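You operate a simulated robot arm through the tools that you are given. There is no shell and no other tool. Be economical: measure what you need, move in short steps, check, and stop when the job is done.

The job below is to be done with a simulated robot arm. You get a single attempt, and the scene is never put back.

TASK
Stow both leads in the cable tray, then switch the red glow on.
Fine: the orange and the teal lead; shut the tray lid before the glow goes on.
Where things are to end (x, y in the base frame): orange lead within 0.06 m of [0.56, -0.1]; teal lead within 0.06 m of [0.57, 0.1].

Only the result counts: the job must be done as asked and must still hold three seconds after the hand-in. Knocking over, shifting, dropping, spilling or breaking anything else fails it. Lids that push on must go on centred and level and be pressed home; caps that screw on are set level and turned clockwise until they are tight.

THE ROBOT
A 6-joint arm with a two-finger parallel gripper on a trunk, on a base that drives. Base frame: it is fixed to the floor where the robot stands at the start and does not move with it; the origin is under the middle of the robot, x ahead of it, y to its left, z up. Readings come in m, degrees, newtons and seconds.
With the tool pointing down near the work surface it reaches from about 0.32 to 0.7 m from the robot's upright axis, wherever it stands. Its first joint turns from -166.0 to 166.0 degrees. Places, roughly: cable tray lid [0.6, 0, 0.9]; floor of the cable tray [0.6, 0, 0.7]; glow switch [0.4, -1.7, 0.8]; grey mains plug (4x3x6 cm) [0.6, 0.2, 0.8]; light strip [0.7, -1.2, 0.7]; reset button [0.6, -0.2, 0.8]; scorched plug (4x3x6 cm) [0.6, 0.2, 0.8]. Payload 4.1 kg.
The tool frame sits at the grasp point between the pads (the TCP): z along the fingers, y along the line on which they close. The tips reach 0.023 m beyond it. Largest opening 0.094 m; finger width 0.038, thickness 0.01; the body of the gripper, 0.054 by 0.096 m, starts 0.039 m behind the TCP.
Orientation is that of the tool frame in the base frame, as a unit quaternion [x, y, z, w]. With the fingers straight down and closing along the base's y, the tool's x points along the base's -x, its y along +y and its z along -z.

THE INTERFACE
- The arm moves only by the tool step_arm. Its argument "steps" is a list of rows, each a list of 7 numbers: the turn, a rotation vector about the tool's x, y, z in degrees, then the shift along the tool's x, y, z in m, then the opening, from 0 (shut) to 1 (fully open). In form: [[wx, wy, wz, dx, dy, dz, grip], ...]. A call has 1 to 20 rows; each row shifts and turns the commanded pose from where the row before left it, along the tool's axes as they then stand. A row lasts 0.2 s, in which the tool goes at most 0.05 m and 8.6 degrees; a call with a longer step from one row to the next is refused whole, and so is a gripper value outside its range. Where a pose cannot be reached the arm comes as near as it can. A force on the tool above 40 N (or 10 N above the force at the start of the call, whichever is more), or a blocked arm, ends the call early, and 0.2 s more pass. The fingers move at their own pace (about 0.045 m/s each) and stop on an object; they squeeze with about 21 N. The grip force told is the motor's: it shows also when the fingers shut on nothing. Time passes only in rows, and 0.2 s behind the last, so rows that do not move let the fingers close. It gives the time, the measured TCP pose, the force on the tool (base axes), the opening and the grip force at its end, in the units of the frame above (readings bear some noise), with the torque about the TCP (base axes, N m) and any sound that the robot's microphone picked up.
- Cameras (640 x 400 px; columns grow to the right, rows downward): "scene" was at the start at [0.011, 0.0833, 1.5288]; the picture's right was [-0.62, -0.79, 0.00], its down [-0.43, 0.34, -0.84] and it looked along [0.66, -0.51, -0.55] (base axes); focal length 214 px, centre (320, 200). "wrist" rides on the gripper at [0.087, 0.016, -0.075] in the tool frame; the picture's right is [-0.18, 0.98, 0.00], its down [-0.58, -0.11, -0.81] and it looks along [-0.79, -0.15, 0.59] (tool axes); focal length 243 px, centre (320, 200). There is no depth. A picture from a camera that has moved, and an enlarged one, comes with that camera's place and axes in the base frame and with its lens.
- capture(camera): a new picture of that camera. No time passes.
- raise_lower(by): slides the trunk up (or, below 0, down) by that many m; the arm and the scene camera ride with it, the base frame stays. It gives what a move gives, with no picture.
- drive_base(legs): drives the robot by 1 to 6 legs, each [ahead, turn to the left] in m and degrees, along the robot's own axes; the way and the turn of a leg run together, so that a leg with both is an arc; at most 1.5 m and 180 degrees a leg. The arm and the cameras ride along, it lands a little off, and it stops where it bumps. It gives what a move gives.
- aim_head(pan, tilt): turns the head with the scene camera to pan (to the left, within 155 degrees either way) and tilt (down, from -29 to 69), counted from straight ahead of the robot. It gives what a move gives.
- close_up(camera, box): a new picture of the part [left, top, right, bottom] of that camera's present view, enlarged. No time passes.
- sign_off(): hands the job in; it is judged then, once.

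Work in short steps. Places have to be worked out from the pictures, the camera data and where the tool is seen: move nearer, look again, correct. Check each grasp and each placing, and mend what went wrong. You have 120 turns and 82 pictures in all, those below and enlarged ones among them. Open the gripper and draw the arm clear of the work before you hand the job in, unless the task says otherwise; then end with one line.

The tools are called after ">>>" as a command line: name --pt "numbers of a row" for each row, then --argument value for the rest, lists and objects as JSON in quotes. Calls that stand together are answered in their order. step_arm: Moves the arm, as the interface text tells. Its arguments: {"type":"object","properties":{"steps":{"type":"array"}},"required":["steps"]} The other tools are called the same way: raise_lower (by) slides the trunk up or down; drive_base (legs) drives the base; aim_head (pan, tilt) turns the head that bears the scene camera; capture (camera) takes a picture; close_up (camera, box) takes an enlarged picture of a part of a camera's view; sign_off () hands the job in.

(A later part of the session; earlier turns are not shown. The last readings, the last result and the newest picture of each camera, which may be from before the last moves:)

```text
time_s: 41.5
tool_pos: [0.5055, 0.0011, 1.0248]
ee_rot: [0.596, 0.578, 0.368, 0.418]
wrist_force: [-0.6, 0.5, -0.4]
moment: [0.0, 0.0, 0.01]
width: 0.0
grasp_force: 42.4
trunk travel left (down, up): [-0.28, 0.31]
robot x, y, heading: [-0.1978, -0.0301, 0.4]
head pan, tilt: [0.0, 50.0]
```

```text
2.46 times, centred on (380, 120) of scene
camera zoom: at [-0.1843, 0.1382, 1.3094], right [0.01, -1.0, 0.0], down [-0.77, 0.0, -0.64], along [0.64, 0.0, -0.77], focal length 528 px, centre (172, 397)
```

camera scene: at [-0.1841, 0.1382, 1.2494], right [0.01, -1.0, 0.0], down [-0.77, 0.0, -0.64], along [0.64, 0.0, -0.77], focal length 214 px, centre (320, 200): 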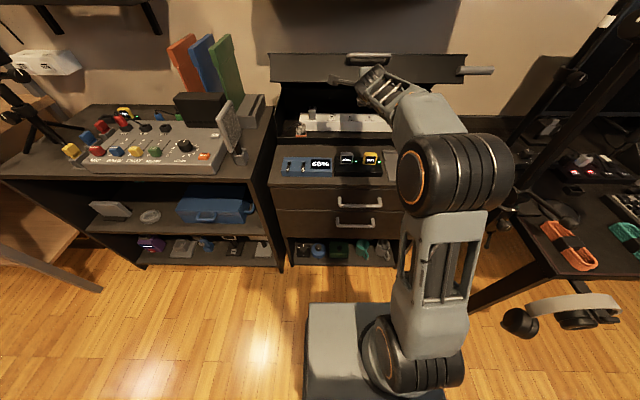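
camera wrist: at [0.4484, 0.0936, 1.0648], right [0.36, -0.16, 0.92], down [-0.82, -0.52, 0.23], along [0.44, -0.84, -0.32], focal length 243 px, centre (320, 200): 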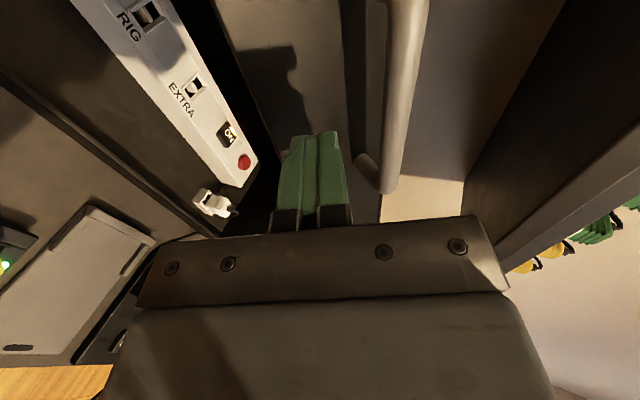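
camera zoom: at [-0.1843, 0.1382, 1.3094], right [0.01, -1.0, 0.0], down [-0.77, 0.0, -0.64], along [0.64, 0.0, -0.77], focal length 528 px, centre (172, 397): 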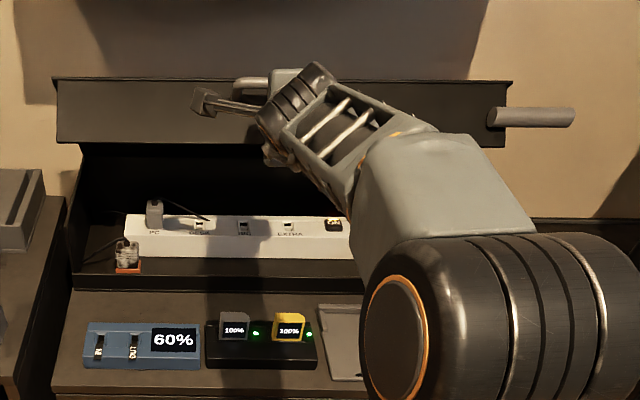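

Inside: a power strip (PC, DESK, RIG, EXTRA sockets, red reset button). I push the lid further to near upright.

>>> raise_lower --by 0.04

>>> step_arm --pt "0 0 0 0 0.005 0.012 0" --pt "0 0 0 0 0.005 0.012 0" --pt "0 0 0 0 0.005 0.012 0" --pt "0 0 0 0 0.005 0.012 0" --pt "0 0 0 0 0.005 0.012 0"

>>> capture --camera "wrist"

>>> capture --camera "scene"

```text
time_s: 42.3
tool_pos: [0.506, 0.0013, 1.0654]
ee_rot: [0.596, 0.578, 0.368, 0.418]
wrist_force: [0.4, -0.1, 0.2]
moment: [0.0, 0.01, -0.03]
width: 0.0
grasp_force: 42.1
trunk travel left (down, up): [-0.32, 0.27]
robot x, y, heading: [-0.2005, -0.0313, 0.3]
head pan, tilt: [0.0, 50.0]
```

```text
time_s: 43.2
tool_pos: [0.5457, 0.0004, 1.0833]
ee_rot: [0.591, 0.571, 0.378, 0.426]
wrist_force: [-13.4, -1.0, 16.1]
moment: [0.25, -0.14, 0.19]
width: 0.0
grasp_force: 42.7
trunk travel left (down, up): [-0.32, 0.27]
robot x, y, heading: [-0.2051, -0.0303, 0.2]
head pan, tilt: [0.0, 50.0]
stopped in row 4: the force on the tool passed its limit (the readings are from after the stop); the commanded pose is now the measured one
```

```text
46 pictures are left
camera wrist: at [0.4861, 0.0919, 1.1207], right [0.33, -0.17, 0.93], down [-0.83, -0.52, 0.2], along [0.45, -0.83, -0.31], focal length 243 px, centre (320, 200)
```

wrist: 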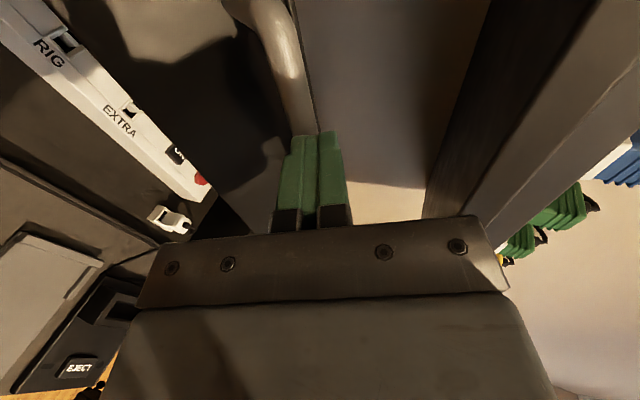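

```text
45 pictures are left
camera scene: at [-0.1886, 0.1379, 1.3496], right [0.01, -1.0, 0.0], down [-0.76, 0.0, -0.65], along [0.65, 0.0, -0.76], focal length 214 px, centre (320, 200)
```

scene: 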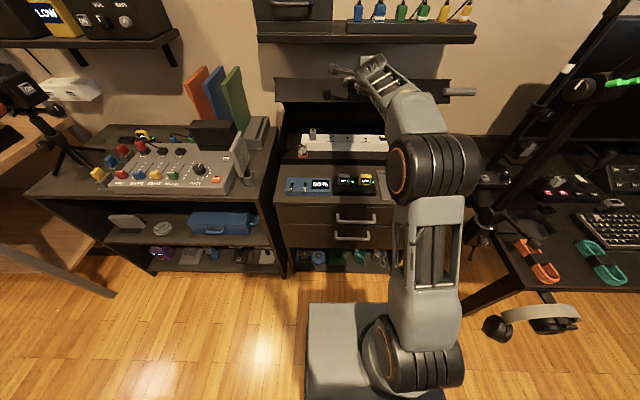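

Lid is near upright and holds. I enlarge the tray's interior from the scene camera, and the desk with the leads.

>>> close_up --camera "scene" --box '[280, 110, 400, 180]'

>>> close_up --camera "scene" --box '[460, 60, 640, 300]'

```text
5.33 times, centred on (340, 145) of scene
camera zoom: at [-0.1886, 0.1379, 1.3496], right [0.01, -1.0, 0.0], down [-0.76, 0.0, -0.65], along [0.65, 0.0, -0.76], focal length 1144 px, centre (213, 493)
```

zoom: 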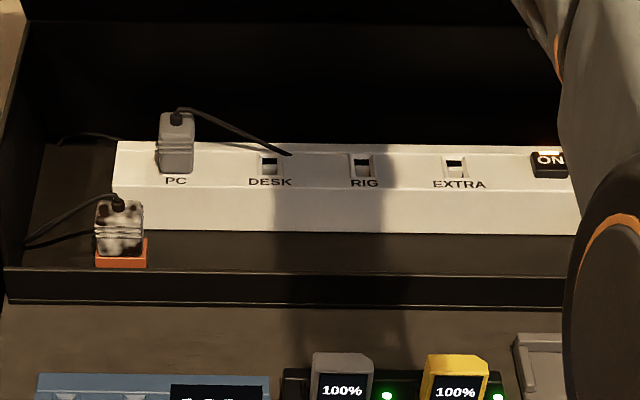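

```text
1.67 times, centred on (550, 180) of scene
camera zoom: at [-0.1886, 0.1379, 1.3496], right [0.01, -1.0, 0.0], down [-0.76, 0.0, -0.65], along [0.65, 0.0, -0.76], focal length 358 px, centre (-63, 233)
```

zoom: 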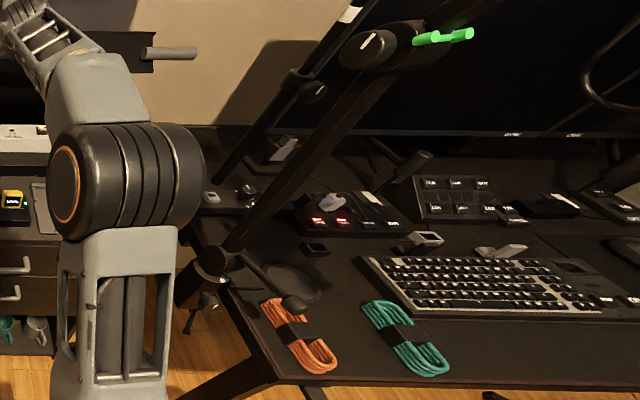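

The power strip is on and the scorched plug is parked, so nothing there needs touching. By triangulation the boom post stands at about (0.18, -0.33) and the mic hangs near (-0.02, -0.35, 1.40), so I will approach the leads from in front of the desk. First I withdraw the fingers from the lid.

>>> step_arm --pt "0 0 0 0 -0.0105 -0.023 0" --pt "0 0 0 0 -0.0105 -0.023 0" --pt "0 0 0 0 -0.0105 -0.023 0" --pt "0 0 0 0 -0.0105 -0.023 0" --pt "0 0 0 0 -0.0105 -0.023 0"

>>> drive_base --legs '[[-0.3, 0]]'

>>> raise_lower --by 0.15

>>> step_arm --pt "8.5 0 0 0 0 0 1" --pt "8.5 0 0 0 0 0 1" --pt "8.5 0 0 0 0 0 1" --pt "8.5 0 0 0 0 0 1" --pt "8.5 0 0 0 0 0 1" --pt "8.5 0 0 0 0 0 1" --pt "8.5 0 0 0 0 0 1" --pt "8.5 0 0 0 0 0 1"

>>> capture --camera "scene"

```text
time_s: 44.4
tool_pos: [0.422, 0.0091, 1.0697]
ee_rot: [0.593, 0.574, 0.374, 0.423]
wrist_force: [0.3, 0.3, 0.1]
moment: [0.02, 0.01, -0.03]
width: 0.0001
grasp_force: 43.5
trunk travel left (down, up): [-0.32, 0.27]
robot x, y, heading: [-0.2019, -0.0287, 0.3]
head pan, tilt: [0.0, 50.0]
```

```text
time_s: 46.5
tool_pos: [0.1231, 0.0034, 1.0683]
ee_rot: [0.594, 0.573, 0.373, 0.424]
wrist_force: [-0.3, -0.3, 0.1]
moment: [0.01, 0.02, 0.01]
width: 0.0
grasp_force: 42.7
trunk travel left (down, up): [-0.32, 0.27]
robot x, y, heading: [-0.5018, -0.0321, 0.0]
head pan, tilt: [0.0, 50.0]
```

```text
time_s: 48.2
tool_pos: [0.1232, 0.005, 1.2186]
ee_rot: [0.595, 0.572, 0.373, 0.424]
wrist_force: [0.0, -0.3, 0.5]
moment: [-0.01, 0.02, 0.03]
width: 0.0
grasp_force: 42.4
trunk travel left (down, up): [-0.47, 0.12]
robot x, y, heading: [-0.5014, -0.0312, -0.1]
head pan, tilt: [0.0, 50.0]
```

```text
time_s: 50.0
tool_pos: [0.0937, 0.0834, 1.1856]
ee_rot: [0.74, 0.658, -0.057, 0.127]
wrist_force: [0.7, -0.7, 0.3]
moment: [-0.01, 0.01, 0.01]
width: 0.094
grasp_force: 0.1
out of reach, approached as far as the arm can: row 3, 4, 5, 6, 7, 8
trunk travel left (down, up): [-0.47, 0.12]
robot x, y, heading: [-0.4979, -0.029, 0.1]
head pan, tilt: [0.0, 50.0]
```

```text
42 pictures are left
camera scene: at [-0.4819, 0.1375, 1.4993], right [0.0, -1.0, 0.0], down [-0.77, 0.0, -0.64], along [0.64, 0.0, -0.77], focal length 214 px, centre (320, 200)
```

scene: 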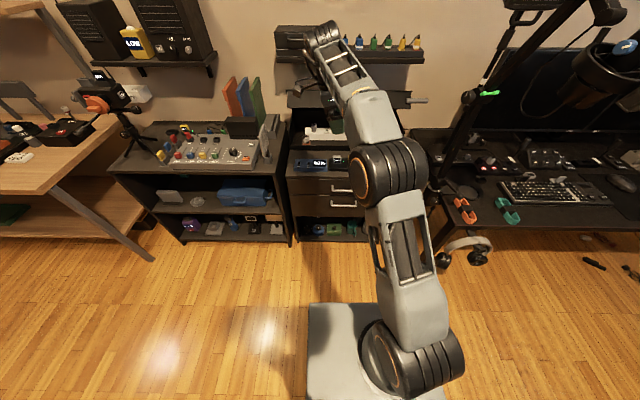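

Good overview: both leads lie on the desk front corner. I fold the arm in and restore the straight-down orientation.

>>> step_arm --pt "0 0 0 -0.0236 -0.03 -0.0112 1" --pt "0 0 0 -0.0236 -0.03 -0.0112 1" --pt "0 0 0 -0.0236 -0.03 -0.0112 1" --pt "0 0 0 -0.0236 -0.03 -0.0112 1" --pt "0 0 0 -0.0236 -0.03 -0.0112 1" --pt "0 0 0 -0.0236 -0.03 -0.0112 1" --pt "-0.62 1.38 -8 0 0 0 1" --pt "-0.62 1.38 -8 0 0 0 1" --pt "-0.62 1.38 -8 0 0 0 1" --pt "-0.62 1.38 -8 0 0 0 1" --pt "-0.62 1.38 -8 0 0 0 1" --pt "-0.62 1.38 -8 0 0 0 1" --pt "-0.62 1.38 -8 0 0 0 1" --pt "-0.62 1.38 -8 0 0 0 1" --pt "-0.62 1.38 -8 0 0 0 1" --pt "-0.62 1.38 -8 0 0 0 1" --pt "-0.62 1.38 -8 0 0 0 1" --pt "-0.62 1.38 -8 0 0 0 1"

```text
time_s: 53.8
tool_pos: [-0.1152, 0.0112, 1.2832]
ee_rot: [0.007, 0.99, -0.135, 0.031]
wrist_force: [0.1, -0.1, -0.8]
moment: [-0.02, 0.02, -0.05]
width: 0.0942
grasp_force: 0.1
out of reach, approached as far as the arm can: row 8, 9, 11, 13, 15, 16
trunk travel left (down, up): [-0.47, 0.12]
robot x, y, heading: [-0.5032, -0.0291, -0.1]
head pan, tilt: [0.0, 50.0]
```

Arm folded. I drive: turn right, 0.57 m, turn left, so I face the desk at y≈-0.6.

>>> drive_base --legs '[[0, -90], [0.57, 0], [0, 90]]'

>>> capture --camera "scene"

>>> capture --camera "wrist"

```text
time_s: 64.8
tool_pos: [-0.1116, -0.5493, 1.2831]
ee_rot: [0.0, 0.99, -0.138, 0.034]
wrist_force: [2.3, -12.9, -0.2]
moment: [0.6, 0.08, -0.43]
width: 0.0939
grasp_force: 0.1
trunk travel left (down, up): [-0.47, 0.12]
robot x, y, heading: [-0.497, -0.5982, 1.0]
head pan, tilt: [0.0, 50.0]
stopped in leg 3: the robot was blocked; the commanded pose is now the measured one
```

```text
41 pictures are left
camera scene: at [-0.4826, -0.43, 1.4997], right [0.02, -1.0, 0.0], down [-0.77, -0.02, -0.64], along [0.64, 0.02, -0.77], focal length 214 px, centre (320, 200)
```

scene: 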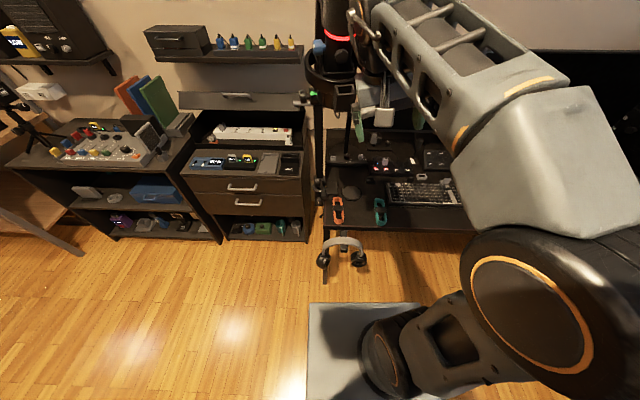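

```text
40 pictures are left
camera wrist: at [-0.2038, -0.5134, 1.344], right [0.19, 0.95, -0.26], down [0.53, 0.12, 0.84], along [0.83, -0.3, -0.48], focal length 243 px, centre (320, 200)
```

wrist: 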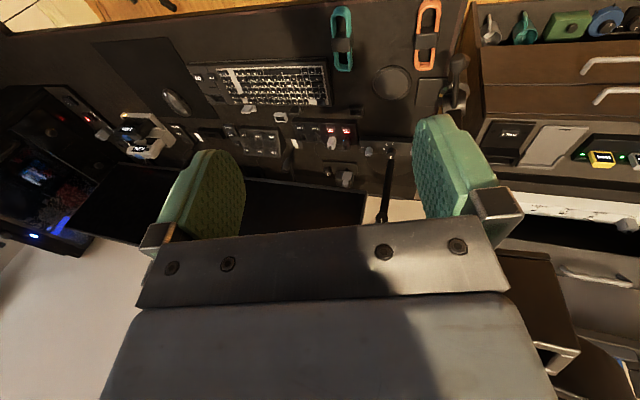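

The turn was stopped by a light contact, likely the wrist touching the hanging mic. I back away right away.

>>> drive_base --legs '[[0, -8], [-0.15, 0]]'

>>> capture --camera "scene"

```text
time_s: 66.8
tool_pos: [-0.2582, -0.5826, 1.2829]
ee_rot: [0.067, 0.988, -0.14, 0.025]
wrist_force: [-0.2, -0.1, 0.4]
moment: [0.02, 0.02, -0.02]
width: 0.0938
grasp_force: 0.0
trunk travel left (down, up): [-0.47, 0.12]
robot x, y, heading: [-0.6451, -0.5778, -6.2]
head pan, tilt: [0.0, 50.0]
```

```text
39 pictures are left
camera scene: at [-0.6103, -0.414, 1.4994], right [-0.11, -0.99, 0.0], down [-0.76, 0.09, -0.64], along [0.64, -0.07, -0.77], focal length 214 px, centre (320, 200)
```

scene: 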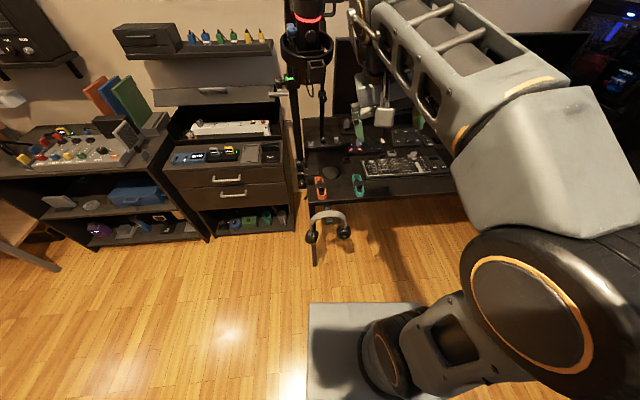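

The mic stands as before (re-triangulated at (-0.02,-0.42,1.38)); I'll pass beneath and to the right of it. I lower the trunk and drive to about (-0.48,-0.77).

>>> raise_lower --by -0.25

>>> drive_base --legs '[[0, -44], [0.25, 0], [0, 52]]'

>>> aim_head --pan 10 --tilt 40

>>> capture --camera "scene"

>>> capture --camera "wrist"

```text
time_s: 69.3
tool_pos: [-0.2583, -0.5821, 1.0319]
ee_rot: [0.067, 0.988, -0.14, 0.025]
wrist_force: [0.2, 0.0, -1.5]
moment: [0.0, -0.02, -0.02]
width: 0.0938
grasp_force: 0.1
trunk travel left (down, up): [-0.22, 0.37]
robot x, y, heading: [-0.6468, -0.5777, -6.1]
head pan, tilt: [0.0, 50.0]
```

```text
time_s: 75.6
tool_pos: [-0.1014, -0.7302, 1.0325]
ee_rot: [0.002, 0.99, -0.138, 0.034]
wrist_force: [-0.3, 0.1, -0.2]
moment: [0.0, -0.04, 0.01]
width: 0.0941
grasp_force: 0.1
trunk travel left (down, up): [-0.22, 0.37]
robot x, y, heading: [-0.4855, -0.7736, 1.1]
head pan, tilt: [0.0, 50.0]
```

```text
time_s: 76.3
tool_pos: [-0.1012, -0.7291, 1.0327]
ee_rot: [0.001, 0.99, -0.138, 0.033]
wrist_force: [0.3, -1.0, 0.2]
moment: [0.02, -0.02, 0.01]
width: 0.0941
grasp_force: 0.1
trunk travel left (down, up): [-0.22, 0.37]
robot x, y, heading: [-0.4829, -0.777, 1.2]
head pan, tilt: [10.0, 40.0]
```

```text
38 pictures are left
camera scene: at [-0.4647, -0.5948, 1.2635], right [0.19, -0.98, 0.0], down [-0.63, -0.12, -0.77], along [0.75, 0.15, -0.64], focal length 214 px, centre (320, 200)
```

scene: 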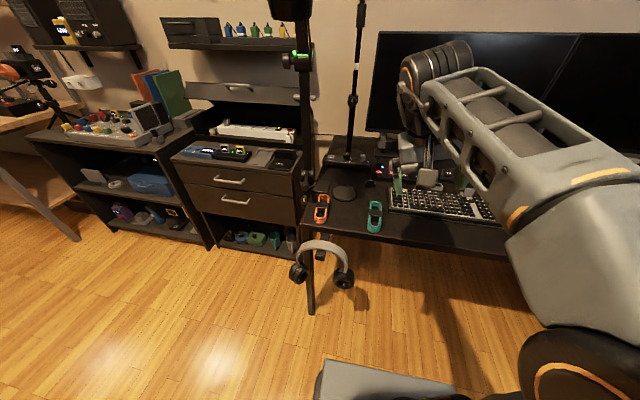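

```text
37 pictures are left
camera wrist: at [-0.1924, -0.6939, 1.0939], right [0.19, 0.95, -0.26], down [0.53, 0.12, 0.84], along [0.83, -0.3, -0.47], focal length 243 px, centre (320, 200)
```

wrist: 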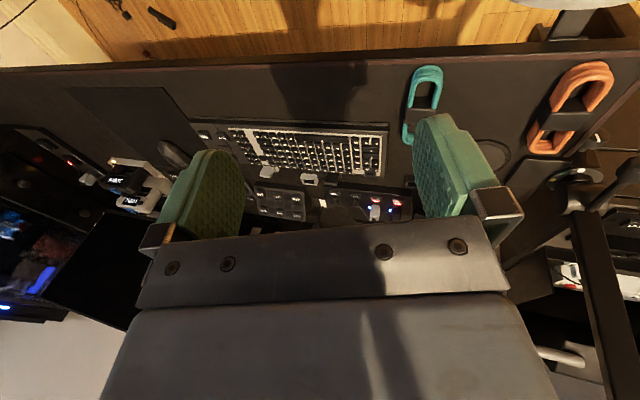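

Leads refined: orange ≈ (0.092,-0.486), teal ≈ (0.085,-0.67), both lying along x. I straighten the tool, lower to z≈0.88 and go above the orange lead, staying beneath the mic.

>>> step_arm --pt "-8 1.9 0 0 0 0.0 1" --pt "-8 1.9 0 0 0 0.0 1" --pt "0 0 0 -0.01 0 0.03 1" --pt "0 0 0 -0.01 0 0.03 1" --pt "0 0 0 -0.01 0 0.03 1" --pt "0 0 0 -0.01 0 0.03 1" --pt "0 0 0 -0.01 0 0.03 1"

```text
time_s: 77.9
tool_pos: [-0.0415, -0.7693, 0.8927]
ee_rot: [0.001, 0.99, -0.134, 0.032]
wrist_force: [0.2, 1.0, 0.2]
moment: [0.0, -0.02, 0.01]
width: 0.0941
grasp_force: 0.0
out of reach, approached as far as the arm can: row 1, 2
trunk travel left (down, up): [-0.22, 0.37]
robot x, y, heading: [-0.4879, -0.7785, 1.4]
head pan, tilt: [10.0, 40.0]
```

Straightening was out of reach close in; I retry it further out, and move toward the orange lead.

>>> step_arm --pt "0 0 0 -0.025 0.025 0 1" --pt "0 0 0 -0.025 0.025 0 1" --pt "0 0 0 -0.025 0.025 0 1" --pt "-5.3 1.3 0 0 0 0.0 1" --pt "-5.3 1.3 0 0 0 0.0 1" --pt "-5.3 1.3 0 0 0 0.0 1"

>>> capture --camera "scene"

```text
time_s: 79.3
tool_pos: [0.0338, -0.6966, 0.8805]
ee_rot: [0.001, 0.99, -0.135, 0.032]
wrist_force: [-0.4, 0.0, 0.4]
moment: [0.01, 0.0, -0.01]
width: 0.0938
grasp_force: 0.1
out of reach, approached as far as the arm can: row 4, 5, 6
trunk travel left (down, up): [-0.22, 0.37]
robot x, y, heading: [-0.4872, -0.7773, 0.9]
head pan, tilt: [10.0, 40.0]
```

```text
36 pictures are left
camera scene: at [-0.4647, -0.5947, 1.2635], right [0.19, -0.98, 0.0], down [-0.63, -0.13, -0.77], along [0.75, 0.15, -0.64], focal length 214 px, centre (320, 200)
```

scene: 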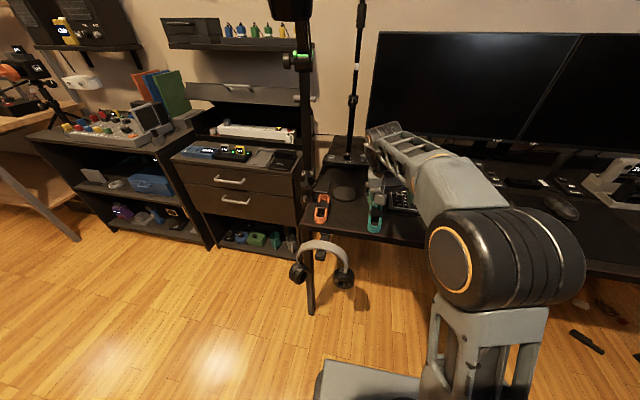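

The 15° side tilt persists — likely a wrist joint limit. I test whether a different roll frees it.

>>> step_arm --pt "0 0 8 0 0 0 1" --pt "0 0 8 0 0 0 1" --pt "-5.3 1.3 0 0 0 0.0 1" --pt "-5.3 1.3 0 0 0 0.0 1"

>>> step_arm --pt "0 0 0 0 0 -0.03 1" --pt "-5.3 1.3 0 0 0 0.0 1" --pt "-5.3 1.3 0 0 0 0.0 1"

```text
time_s: 80.3
tool_pos: [0.0337, -0.6969, 0.8796]
ee_rot: [0.139, 0.981, -0.128, 0.051]
wrist_force: [-0.5, 0.3, -0.4]
moment: [0.03, 0.01, 0.01]
width: 0.0942
grasp_force: 0.0
out of reach, approached as far as the arm can: row 3, 4
trunk travel left (down, up): [-0.22, 0.37]
robot x, y, heading: [-0.4868, -0.7746, 1.1]
head pan, tilt: [10.0, 40.0]
```

```text
time_s: 81.1
tool_pos: [0.0324, -0.6886, 0.9081]
ee_rot: [0.138, 0.98, -0.131, 0.052]
wrist_force: [0.6, -0.3, 0.3]
moment: [0.01, -0.01, -0.02]
width: 0.094
grasp_force: 0.1
out of reach, approached as far as the arm can: row 2, 3
trunk travel left (down, up): [-0.22, 0.37]
robot x, y, heading: [-0.4867, -0.779, 1.1]
head pan, tilt: [10.0, 40.0]
```

A different roll did not help, so it's another joint. I try stretching out further over the desk at z≈0.95 and straightening there.

>>> step_arm --pt "0 0 0 -0.03 0 -0.01 1" --pt "0 0 0 -0.03 0 -0.01 1" --pt "0 0 0 -0.03 0 -0.01 1" --pt "0 0 0 -0.03 0 -0.01 1" --pt "-5 1.2 0 0 0 0.0 1" --pt "-5 1.2 0 0 0 0.0 1" --pt "-5 1.2 0 0 0 0.0 1"

```text
time_s: 82.7
tool_pos: [0.1343, -0.7071, 0.9567]
ee_rot: [0.138, 0.982, -0.117, 0.051]
wrist_force: [0.7, 0.8, -0.8]
moment: [-0.05, 0.02, 0.02]
width: 0.0939
grasp_force: 0.1
out of reach, approached as far as the arm can: row 4, 5, 6, 7
trunk travel left (down, up): [-0.22, 0.37]
robot x, y, heading: [-0.4864, -0.7759, 1.4]
head pan, tilt: [10.0, 40.0]
```

Only slight change. I try a higher trunk with the arm reaching lower relative to the shoulder, back at smaller radius.

>>> raise_lower --by 0.12

>>> step_arm --pt "0 0 0 0.02 0 0.03 1" --pt "0 0 0 0.02 0 0.03 1" --pt "0 0 0 0.01 0 0.03 1" --pt "0 0 0 0.01 0 0.03 1" --pt "-5 1.2 0 0 0 0.0 1" --pt "-5 1.2 0 0 0 0.0 1" --pt "-5 1.2 0 0 0 0.0 1"

>>> capture --camera "scene"

```text
time_s: 84.2
tool_pos: [0.1328, -0.7077, 1.077]
ee_rot: [0.139, 0.982, -0.117, 0.05]
wrist_force: [-0.4, -0.1, 0.6]
moment: [0.05, 0.03, 0.01]
width: 0.094
grasp_force: 0.1
trunk travel left (down, up): [-0.34, 0.25]
robot x, y, heading: [-0.4798, -0.777, 1.2]
head pan, tilt: [10.0, 40.0]
```

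```text
time_s: 85.8
tool_pos: [0.1497, -0.7054, 1.0395]
ee_rot: [0.14, 0.982, -0.118, 0.045]
wrist_force: [-0.6, 0.1, 0.6]
moment: [0.0, -0.02, 0.01]
width: 0.0942
grasp_force: 0.1
out of reach, approached as far as the arm can: row 1, 2, 3, 4, 5, 6, 7
trunk travel left (down, up): [-0.34, 0.25]
robot x, y, heading: [-0.488, -0.7753, 1.0]
head pan, tilt: [10.0, 40.0]
```

```text
35 pictures are left
camera scene: at [-0.4646, -0.5947, 1.3835], right [0.19, -0.98, 0.0], down [-0.63, -0.13, -0.77], along [0.75, 0.15, -0.64], focal length 214 px, centre (320, 200)
```

scene: 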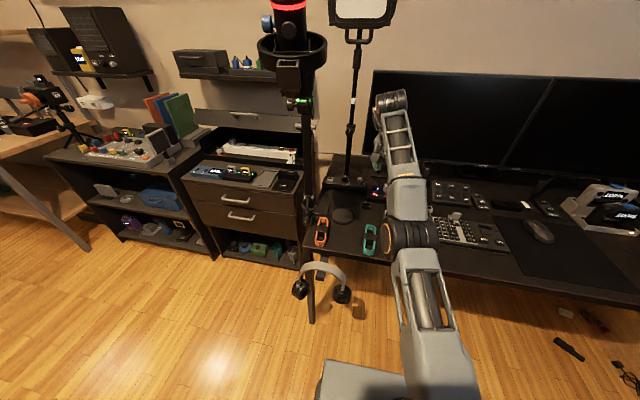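

I suspect the commanded orientation has run past the measured one. I test by turning back a little and seeing whether the measured tilt follows.

>>> step_arm --pt "6 -1.4 0 0 0 0 1" --pt "6 -1.4 0 0 0 0 1"

```text
time_s: 86.4
tool_pos: [0.1488, -0.7063, 1.0398]
ee_rot: [0.141, 0.963, -0.224, 0.056]
wrist_force: [0.8, -0.7, 0.4]
moment: [-0.03, 0.0, -0.02]
width: 0.0938
grasp_force: 0.0
trunk travel left (down, up): [-0.34, 0.25]
robot x, y, heading: [-0.4841, -0.7755, 1.2]
head pan, tilt: [10.0, 40.0]
```

The command follows, so the limit is real: it bends only so far when the arm reaches high relative to its shoulder. I lower with this slack, then straighten in small amounts.

>>> step_arm --pt "0 0 0 0.02 0.013 0.02 1" --pt "0 0 0 0.02 0.013 0.02 1" --pt "0 0 0 0.02 0.013 0.02 1" --pt "0 0 0 0.02 0.013 0.02 1" --pt "-4 1 0 0 0 0 1"

>>> raise_lower --by 0.12

>>> step_arm --pt "0 0 0 0 0.005 0.02 1" --pt "0 0 0 0 0.005 0.02 1" --pt "0 0 0 0.0 0.005 0.02 1" --pt "0 0 0 0.0 0.005 0.02 1" --pt "0 0 0 0 0.005 0.02 1" --pt "-4 1 0 0 0 0 1"

```text
time_s: 87.6
tool_pos: [0.0936, -0.6752, 0.9336]
ee_rot: [0.141, 0.971, -0.188, 0.052]
wrist_force: [-1.0, -0.5, -0.3]
moment: [-0.03, 0.0, 0.0]
width: 0.0938
grasp_force: 0.0
trunk travel left (down, up): [-0.34, 0.25]
robot x, y, heading: [-0.4875, -0.7773, 1.4]
head pan, tilt: [10.0, 40.0]
```

```text
time_s: 89.1
tool_pos: [0.0929, -0.6768, 1.0523]
ee_rot: [0.141, 0.97, -0.19, 0.051]
wrist_force: [0.2, -0.1, -0.2]
moment: [-0.01, 0.02, 0.0]
width: 0.094
grasp_force: 0.1
trunk travel left (down, up): [-0.46, 0.13]
robot x, y, heading: [-0.4838, -0.7767, 1.4]
head pan, tilt: [10.0, 40.0]
```

```text
time_s: 90.5
tool_pos: [0.1063, -0.692, 0.9505]
ee_rot: [0.141, 0.977, -0.154, 0.048]
wrist_force: [-0.2, -0.1, 0.5]
moment: [0.0, 0.03, 0.01]
width: 0.0941
grasp_force: 0.0
trunk travel left (down, up): [-0.46, 0.13]
robot x, y, heading: [-0.484, -0.7774, 1.1]
head pan, tilt: [10.0, 40.0]
```

Working now. Continue lowering and straightening.

>>> step_arm --pt "0 0 0 0 0.005 0.02 1" --pt "0 0 0 0 0.005 0.02 1" --pt "0 0 0 0 0.005 0.02 1" --pt "-4 1 0 0 0 0 1" --pt "-4 1 0 0 0 0 1" --pt "-4 1 0 0 0 0 1" --pt "-4 1 0 0 0 0 1"

>>> capture --camera "scene"

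```text
time_s: 92.1
tool_pos: [0.1117, -0.6978, 0.8903]
ee_rot: [0.14, 0.983, -0.106, 0.046]
wrist_force: [0.7, 0.3, -0.2]
moment: [0.01, -0.01, -0.01]
width: 0.0941
grasp_force: 0.0
out of reach, approached as far as the arm can: row 6, 7
trunk travel left (down, up): [-0.46, 0.13]
robot x, y, heading: [-0.4843, -0.7776, 1.2]
head pan, tilt: [10.0, 40.0]
```

```text
34 pictures are left
camera scene: at [-0.4646, -0.5947, 1.5035], right [0.19, -0.98, 0.0], down [-0.63, -0.13, -0.77], along [0.75, 0.15, -0.64], focal length 214 px, centre (320, 200)
```

scene: 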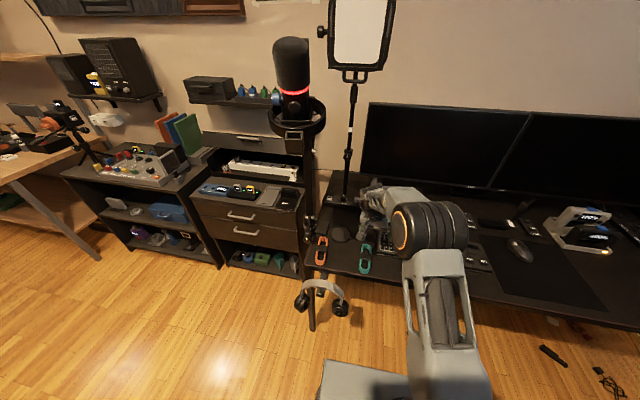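

Tilt down to ~12°, tolerable. I undo the roll and move over to the orange lead at z≈0.87.

>>> step_arm --pt "0 0 -8 0 0 0 1" --pt "0 0 -8 0 0 0 1" --pt "0 0 0 0.003 0.03 -0.004 1" --pt "0 0 0 0.003 0.03 -0.004 1" --pt "0 0 0 0.003 0.03 -0.004 1" --pt "0 0 0 0.003 0.03 -0.004 1" --pt "0 0 0 0.003 0.03 -0.004 1" --pt "0 0 0 0.003 0.03 -0.004 1" --pt "0 0 0 0.003 0.03 -0.004 1" --pt "-4 1 0 0 0 0 1" --pt "-4 1 0 0 0 0 1" --pt "-4 1 0 0 0 0 1"

>>> capture --camera "wrist"

>>> capture --camera "scene"

```text
time_s: 94.7
tool_pos: [0.0803, -0.5028, 0.8588]
ee_rot: [0.0, 0.992, -0.121, 0.041]
wrist_force: [5.6, -9.9, 4.4]
moment: [0.11, -0.09, -0.37]
width: 0.0885
grasp_force: 0.1
out of reach, approached as far as the arm can: row 6, 7, 8, 9, 10, 11, 12
trunk travel left (down, up): [-0.46, 0.13]
robot x, y, heading: [-0.4821, -0.7772, 1.3]
head pan, tilt: [10.0, 40.0]
```

```text
33 pictures are left
camera wrist: at [-0.0128, -0.4687, 0.9203], right [0.19, 0.96, -0.22], down [0.51, 0.09, 0.85], along [0.84, -0.28, -0.47], focal length 243 px, centre (320, 200)
```

wrist: 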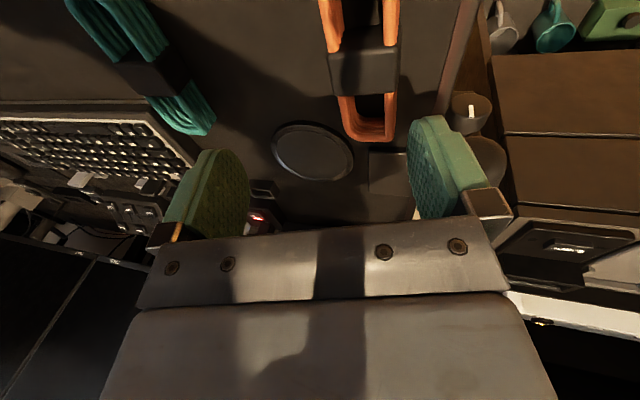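

```text
32 pictures are left
camera scene: at [-0.4642, -0.5963, 1.5038], right [0.19, -0.98, 0.0], down [-0.63, -0.12, -0.77], along [0.75, 0.15, -0.64], focal length 214 px, centre (320, 200)
```

scene: 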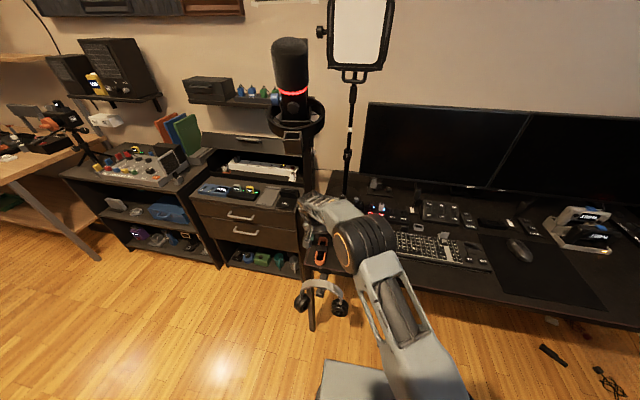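

A light contact shows (finger pushed in, ~12 N from the left). I back off 2 cm toward -y and check.

>>> step_arm --pt "0 0 0 0 -0.012 0 1" --pt "0 0 0 0 -0.012 0 1"

>>> close_up --camera "wrist" --box '[280, 0, 560, 240]'

>>> close_up --camera "scene" --box '[270, 120, 390, 330]'

```text
time_s: 95.3
tool_pos: [0.0787, -0.5257, 0.8651]
ee_rot: [0.0, 0.992, -0.122, 0.041]
wrist_force: [0.4, 0.7, -0.2]
moment: [-0.02, -0.01, 0.01]
width: 0.094
grasp_force: 0.0
trunk travel left (down, up): [-0.46, 0.13]
robot x, y, heading: [-0.4854, -0.7804, 1.2]
head pan, tilt: [10.0, 40.0]
```

```text
1.67 times, centred on (420, 120) of wrist
camera zoom: at [-0.0137, -0.4912, 0.9265], right [0.19, 0.96, -0.22], down [0.51, 0.09, 0.85], along [0.84, -0.28, -0.47], focal length 404 px, centre (153, 333)
```

zoom: 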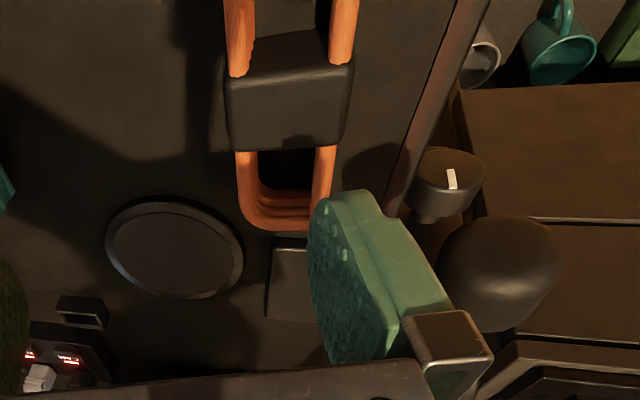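

```text
1.90 times, centred on (330, 225) of scene
camera zoom: at [-0.465, -0.5945, 1.5035], right [0.2, -0.98, 0.0], down [-0.63, -0.13, -0.77], along [0.75, 0.15, -0.64], focal length 408 px, centre (301, 152)
```

zoom: 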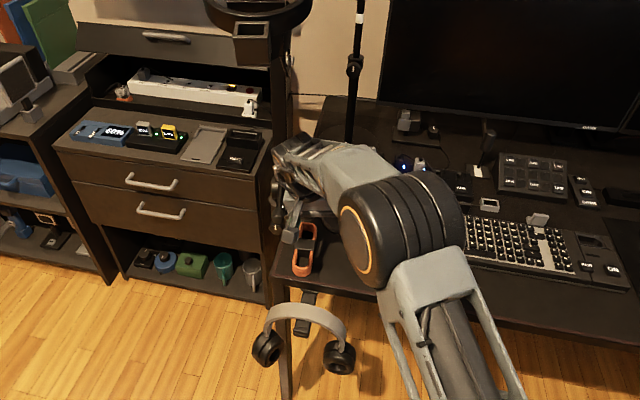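

The obstruction is the boom's clamp knob beside the lead. I narrow the opening to ~7.4 cm, shift back over the band and descend, watching forces.

>>> step_arm --pt "0 0 0 0 0.0 0 0.79" --pt "0 0 0 0 0 0 0.79" --pt "0 0 0 0 0.013 -0.003 0.79" --pt "0 0 0 0 0.013 -0.003 0.79"

>>> step_arm --pt "0 0 0 0.0 0.005 0.019 0.79" --pt "0 0 0 0.0 0.005 0.019 0.79" --pt "0 0 0 0.0 0.005 0.019 0.79"

>>> capture --camera "wrist"

```text
time_s: 96.3
tool_pos: [0.078, -0.4975, 0.8648]
ee_rot: [0.0, 0.992, -0.122, 0.042]
wrist_force: [-0.8, 0.2, -0.5]
moment: [-0.01, 0.01, 0.0]
width: 0.0741
grasp_force: 0.1
trunk travel left (down, up): [-0.46, 0.13]
robot x, y, heading: [-0.4872, -0.7783, 1.2]
head pan, tilt: [10.0, 40.0]
```

```text
time_s: 97.1
tool_pos: [0.0858, -0.5014, 0.8185]
ee_rot: [0.004, 0.992, -0.121, 0.043]
wrist_force: [-5.4, -15.7, 10.6]
moment: [0.89, -0.12, 0.26]
width: 0.0666
grasp_force: 0.1
trunk travel left (down, up): [-0.46, 0.13]
robot x, y, heading: [-0.4878, -0.7787, 0.9]
head pan, tilt: [10.0, 40.0]
stopped in row 3: the force on the tool passed its limit (the readings are from after the stop); the commanded pose is now the measured one
```

```text
29 pictures are left
camera wrist: at [-0.0074, -0.4675, 0.8792], right [0.2, 0.95, -0.22], down [0.51, 0.09, 0.86], along [0.84, -0.28, -0.47], focal length 243 px, centre (320, 200)
```

wrist: 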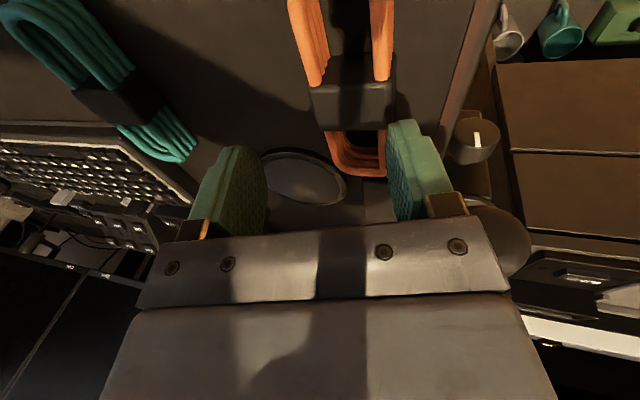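

Contact is with the boom's round knob just beyond x≈0.09. I lift, shift 4 cm toward the desk's front edge (x≈0.045) and descend there onto the lead's near part.

>>> step_arm --pt "0 0 0 0.0 -0.006 -0.02 0.82" --pt "0 0 0 0.0 -0.006 -0.02 0.82" --pt "0 0 0 0.02 0.002 0 0.82" --pt "0 0 0 0.02 0.002 0 0.82"

>>> step_arm --pt "0 0 0 0.002 0.006 0.019 0.82" --pt "0 0 0 0.002 0.005 0.019 0.82" --pt "0 0 0 0.002 0.005 0.019 0.82" --pt "0 0 0 0.001 0.004 0.016 0.82"

>>> capture --camera "wrist"

```text
time_s: 98.1
tool_pos: [0.0437, -0.4969, 0.8538]
ee_rot: [0.003, 0.992, -0.122, 0.044]
wrist_force: [-0.1, 0.7, 0.4]
moment: [0.0, -0.01, 0.01]
width: 0.0773
grasp_force: 0.1
trunk travel left (down, up): [-0.46, 0.13]
robot x, y, heading: [-0.4875, -0.7796, 1.3]
head pan, tilt: [10.0, 40.0]
```

```text
time_s: 99.1
tool_pos: [0.0423, -0.4957, 0.7766]
ee_rot: [0.002, 0.992, -0.122, 0.044]
wrist_force: [-0.2, 0.3, -0.9]
moment: [0.0, 0.02, -0.01]
width: 0.0771
grasp_force: 0.0
trunk travel left (down, up): [-0.46, 0.13]
robot x, y, heading: [-0.4847, -0.7766, 0.8]
head pan, tilt: [10.0, 40.0]
```

```text
28 pictures are left
camera wrist: at [-0.0505, -0.4615, 0.8373], right [0.2, 0.96, -0.22], down [0.51, 0.09, 0.86], along [0.84, -0.28, -0.47], focal length 243 px, centre (320, 200)
```

wrist: 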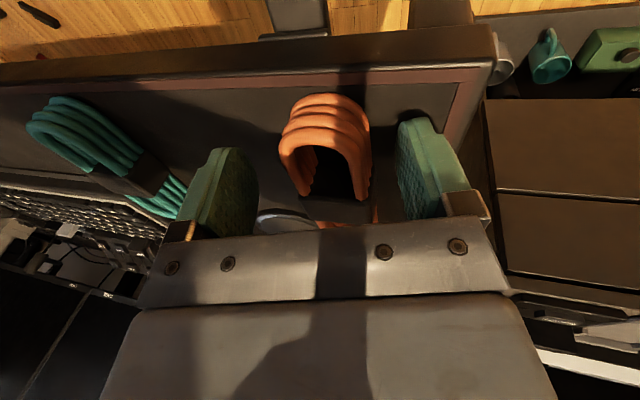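

The orange lead sits between the fingers with no contact. I close.

>>> step_arm --pt "0 0 0 0 0 0.003 0" --pt "0 0 0 0 0 0 0" --pt "0 0 0 0 0 0 0" --pt "0 0 0 0 0 0 0"

>>> step_arm --pt "0 0 0 0.004 -0.005 -0.02 0" --pt "0 0 0 0.004 -0.005 -0.02 0" --pt "0 0 0 0.004 -0.005 -0.02 0"

>>> capture --camera "wrist"

```text
time_s: 100.1
tool_pos: [0.043, -0.4974, 0.7734]
ee_rot: [0.003, 0.992, -0.122, 0.043]
wrist_force: [-1.1, -1.8, 3.3]
moment: [0.04, 0.11, 0.11]
width: 0.0478
grasp_force: 21.5
trunk travel left (down, up): [-0.46, 0.13]
robot x, y, heading: [-0.4853, -0.7741, 1.1]
head pan, tilt: [10.0, 40.0]
```

```text
time_s: 100.9
tool_pos: [0.025, -0.4953, 0.8339]
ee_rot: [0.003, 0.992, -0.122, 0.042]
wrist_force: [-0.4, -0.4, -0.6]
moment: [-0.01, 0.01, 0.02]
width: 0.0474
grasp_force: 20.9
trunk travel left (down, up): [-0.46, 0.13]
robot x, y, heading: [-0.4859, -0.7782, 1.1]
head pan, tilt: [10.0, 40.0]
```

```text
27 pictures are left
camera wrist: at [-0.0684, -0.4611, 0.8945], right [0.2, 0.95, -0.22], down [0.51, 0.09, 0.86], along [0.84, -0.28, -0.47], focal length 243 px, centre (320, 200)
```

wrist: 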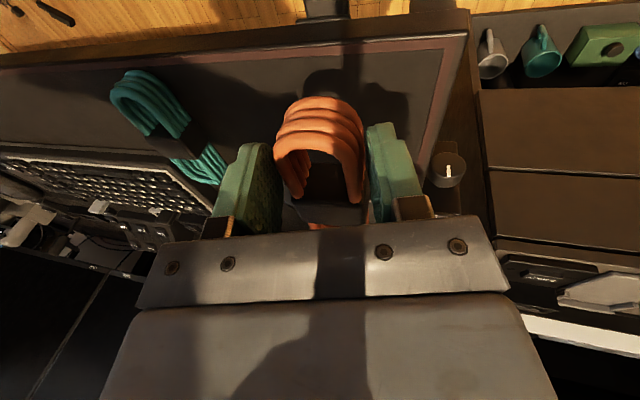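

Orange lead is held (47 mm). I lift a little, pull back from the desk, and drive back.

>>> step_arm --pt "0 0 0 0.004 -0.005 -0.02 0" --pt "0 0 0 0.004 -0.005 -0.02 0" --pt "0 0 0 0.004 -0.005 -0.02 0"

>>> drive_base --legs '[[-0.4, 0]]'

>>> step_arm --pt "0 0 8.5 0 0 0 0" --pt "0 0 8.5 0 0 0 0" --pt "0 0 8.5 0 0 0 0" --pt "0 0 8.5 0 0 0 0" --pt "0 0 8.5 0 0 0 0" --pt "0 0 8.5 0 0 0 0" --pt "0 0 8.5 0 0 0 0" --pt "0 0 8.5 0 0 0 0" --pt "0 0 8.5 0 0 0 0" --pt "0 0 8.5 0 0 0 0" --pt "0 0 5 0 0 0 0"

```text
time_s: 101.7
tool_pos: [0.0066, -0.4952, 0.8962]
ee_rot: [0.002, 0.992, -0.122, 0.043]
wrist_force: [-0.5, 0.2, -0.7]
moment: [0.01, 0.03, -0.01]
width: 0.0473
grasp_force: 21.2
trunk travel left (down, up): [-0.46, 0.13]
robot x, y, heading: [-0.4864, -0.7766, 1.1]
head pan, tilt: [10.0, 40.0]
```

```text
time_s: 104.1
tool_pos: [-0.3846, -0.5013, 0.8957]
ee_rot: [0.001, 0.992, -0.122, 0.043]
wrist_force: [0.2, 0.7, -0.5]
moment: [-0.04, 0.07, -0.02]
width: 0.0469
grasp_force: 21.4
trunk travel left (down, up): [-0.46, 0.13]
robot x, y, heading: [-0.8745, -0.7851, 1.0]
head pan, tilt: [10.0, 40.0]
```

```text
time_s: 106.5
tool_pos: [-0.3837, -0.5008, 0.8957]
ee_rot: [0.703, 0.699, -0.056, 0.116]
wrist_force: [-0.5, 0.9, -0.3]
moment: [0.02, 0.01, 0.01]
width: 0.047
grasp_force: 21.1
trunk travel left (down, up): [-0.46, 0.13]
robot x, y, heading: [-0.8803, -0.789, 1.1]
head pan, tilt: [10.0, 40.0]
```

Rolled with the lead still held. Now I drive: left turn, up to the tray's line, right turn, forward toward the tray.

>>> drive_base --legs '[[0, 89], [0.72, 0], [0, -90], [0.7, 0]]'

>>> aim_head --pan 0 --tilt 45

>>> capture --camera "scene"

```text
time_s: 121.5
tool_pos: [0.3156, 0.2133, 0.8958]
ee_rot: [0.712, 0.69, -0.057, 0.116]
wrist_force: [0.2, 0.8, -0.2]
moment: [0.05, 0.05, 0.03]
width: 0.0447
grasp_force: 21.0
trunk travel left (down, up): [-0.46, 0.13]
robot x, y, heading: [-0.1889, -0.0538, -0.3]
head pan, tilt: [10.0, 40.0]
```

```text
time_s: 122.3
tool_pos: [0.3165, 0.2132, 0.8957]
ee_rot: [0.712, 0.69, -0.057, 0.116]
wrist_force: [-0.3, -0.6, -0.9]
moment: [0.06, -0.01, -0.01]
width: 0.0445
grasp_force: 20.4
trunk travel left (down, up): [-0.46, 0.13]
robot x, y, heading: [-0.183, -0.0561, -0.3]
head pan, tilt: [0.0, 45.0]
```

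```text
26 pictures are left
camera scene: at [-0.1601, 0.1115, 1.4963], right [-0.01, -1.0, 0.0], down [-0.71, 0.0, -0.71], along [0.71, -0.01, -0.71], focal length 214 px, centre (320, 200)
```

scene: 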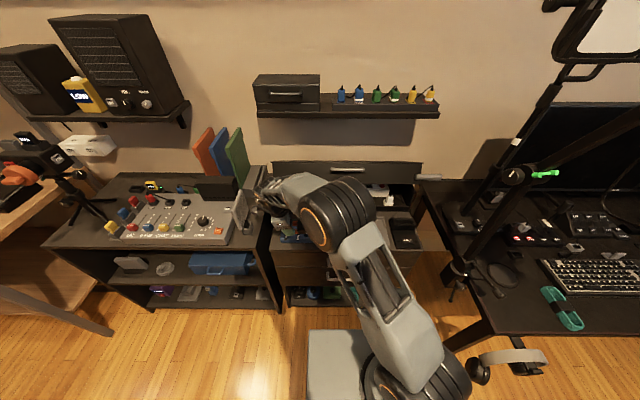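

I move across to y≈-0.055 in front of the tray, then try to straighten.

>>> step_arm --pt "0 0 0 -0.0298 0.001 0.0044 0" --pt "0 0 0 -0.0298 0.001 0.0044 0" --pt "0 0 0 -0.0298 0.001 0.0044 0" --pt "0 0 0 -0.0298 0.001 0.0044 0" --pt "0 0 0 -0.0298 0.001 0.0044 0" --pt "0 0 0 -0.0298 0.001 0.0044 0" --pt "0 0 0 -0.0298 0.001 0.0044 0" --pt "0 0 0 -0.0298 0.001 0.0044 0" --pt "0 0 0 -0.0298 0.001 0.0044 0" --pt "0 5 0 0 0 0 0" --pt "0 5 0 0 0 0 0"

>>> capture --camera "wrist"

```text
time_s: 124.7
tool_pos: [0.314, -0.0574, 0.9184]
ee_rot: [0.713, 0.694, -0.031, 0.097]
wrist_force: [-0.9, -0.5, -1.4]
moment: [0.08, -0.01, 0.02]
width: 0.0444
grasp_force: 20.8
out of reach, approached as far as the arm can: row 10, 11
trunk travel left (down, up): [-0.46, 0.13]
robot x, y, heading: [-0.1884, -0.0574, -0.3]
head pan, tilt: [0.0, 45.0]
```

```text
25 pictures are left
camera wrist: at [0.3251, 0.0428, 0.9787], right [0.97, -0.2, 0.13], down [-0.2, -0.42, 0.88], along [-0.12, -0.88, -0.45], focal length 243 px, centre (320, 200)
```

wrist: 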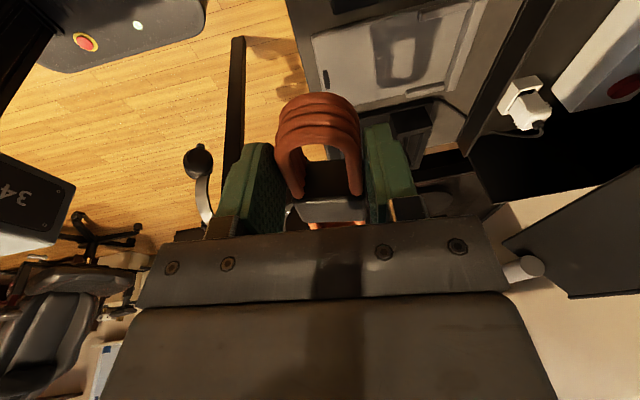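

Tilt is down to ~10°. I drive forward 0.2 m so the lead comes over the tray front.

>>> drive_base --legs '[[0.19, 0]]'

>>> capture --camera "wrist"

>>> capture --camera "scene"

```text
time_s: 126.1
tool_pos: [0.46, -0.0566, 0.9188]
ee_rot: [0.711, 0.697, -0.04, 0.09]
wrist_force: [-7.9, -0.7, 1.2]
moment: [0.16, -0.73, 0.34]
width: 0.0443
grasp_force: 21.2
trunk travel left (down, up): [-0.46, 0.13]
robot x, y, heading: [-0.028, -0.056, -0.3]
head pan, tilt: [0.0, 45.0]
stopped in leg 1: the force on the tool passed its limit (the readings are from after the stop); the commanded pose is now the measured one
```

```text
24 pictures are left
camera wrist: at [0.4722, 0.0428, 0.9771], right [0.97, -0.19, 0.11], down [-0.18, -0.42, 0.89], along [-0.13, -0.89, -0.45], focal length 243 px, centre (320, 200)
```

wrist: 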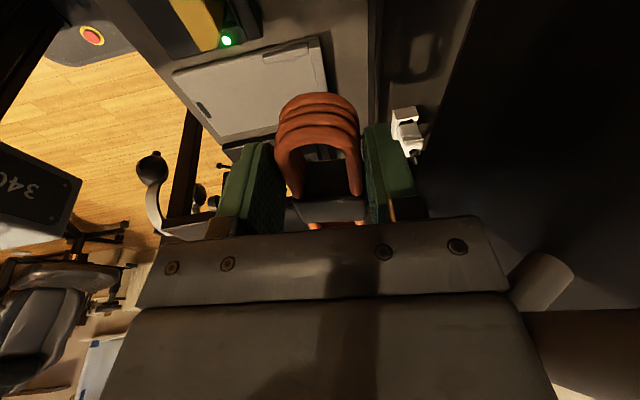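

```text
23 pictures are left
camera scene: at [-0.0086, 0.1103, 1.4962], right [-0.01, -1.0, 0.0], down [-0.71, 0.0, -0.71], along [0.71, 0.0, -0.71], focal length 214 px, centre (320, 200)
```

scene: 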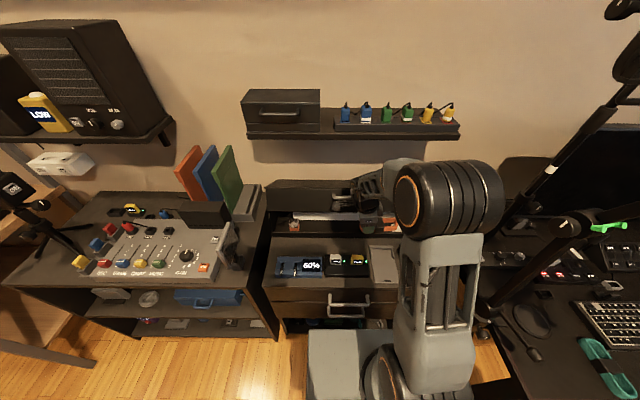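

The wrist touched the lid: it has sagged to about 40° open, too low for a vertical insertion. I back off and switch to a 45° forward tilt with a lower trunk, to pass in under the lid (and push it higher from inside).

>>> drive_base --legs '[[-0.15, 0]]'

>>> step_arm --pt "0 0 0 0 0 -0.03 0" --pt "0 0 0 0 0 -0.03 0" --pt "-7.5 0 0 0 0 -0.015 0" --pt "-7.5 0 0 0 0 -0.015 0" --pt "-7.5 0 0 0 0 0 0" --pt "-7.5 0 0 0 0 0 0" --pt "-7.5 0 0 0 0 0 0" --pt "-7.5 0 0 0 0 0 0"

```text
time_s: 127.4
tool_pos: [0.311, -0.0559, 0.9192]
ee_rot: [0.71, 0.697, -0.039, 0.092]
wrist_force: [0.4, -0.7, -0.9]
moment: [0.03, 0.01, 0.01]
width: 0.0441
grasp_force: 20.8
trunk travel left (down, up): [-0.46, 0.13]
robot x, y, heading: [-0.1788, -0.0549, 0.0]
head pan, tilt: [0.0, 45.0]
```

```text
time_s: 129.2
tool_pos: [0.299, -0.0383, 0.998]
ee_rot: [0.622, 0.659, 0.231, 0.355]
wrist_force: [-0.2, -0.1, -1.4]
moment: [0.06, 0.03, 0.03]
width: 0.0439
grasp_force: 21.1
out of reach, approached as far as the arm can: row 1, 2
trunk travel left (down, up): [-0.46, 0.13]
robot x, y, heading: [-0.1758, -0.056, 0.1]
head pan, tilt: [0.0, 45.0]
```

Tilt is nearly there. I trim the orientation and lower the trunk 0.12 m.

>>> step_arm --pt "2.1 4.1 3.3 -0.01 0 0 0" --pt "2.1 4.1 3.3 -0.01 0 0 0"

>>> raise_lower --by -0.12

>>> capture --camera "scene"

```text
time_s: 129.8
tool_pos: [0.3004, -0.0532, 1.0015]
ee_rot: [0.647, 0.654, 0.267, 0.287]
wrist_force: [0.1, 0.4, -0.7]
moment: [0.07, 0.01, 0.02]
width: 0.0441
grasp_force: 21.3
out of reach, approached as far as the arm can: row 2
trunk travel left (down, up): [-0.46, 0.13]
robot x, y, heading: [-0.1811, -0.0578, -0.0]
head pan, tilt: [0.0, 45.0]
```

```text
time_s: 131.3
tool_pos: [0.3004, -0.054, 0.8831]
ee_rot: [0.646, 0.655, 0.268, 0.287]
wrist_force: [0.4, -0.5, -0.9]
moment: [0.06, 0.02, 0.0]
width: 0.0439
grasp_force: 21.2
trunk travel left (down, up): [-0.34, 0.25]
robot x, y, heading: [-0.1815, -0.0526, 0.2]
head pan, tilt: [0.0, 45.0]
```

```text
22 pictures are left
camera scene: at [-0.1568, 0.111, 1.3763], right [0.0, -1.0, 0.0], down [-0.71, 0.0, -0.71], along [0.71, 0.0, -0.71], focal length 214 px, centre (320, 200)
```

scene: 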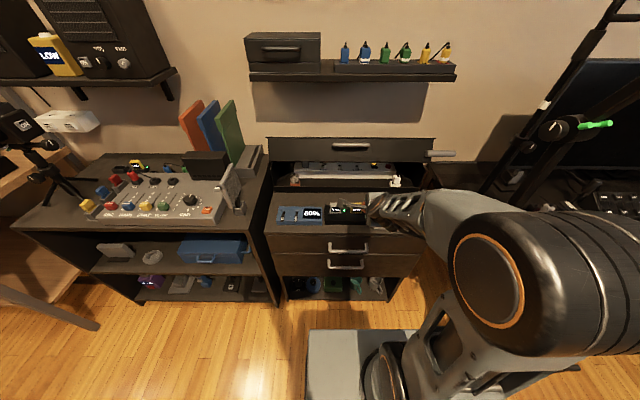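

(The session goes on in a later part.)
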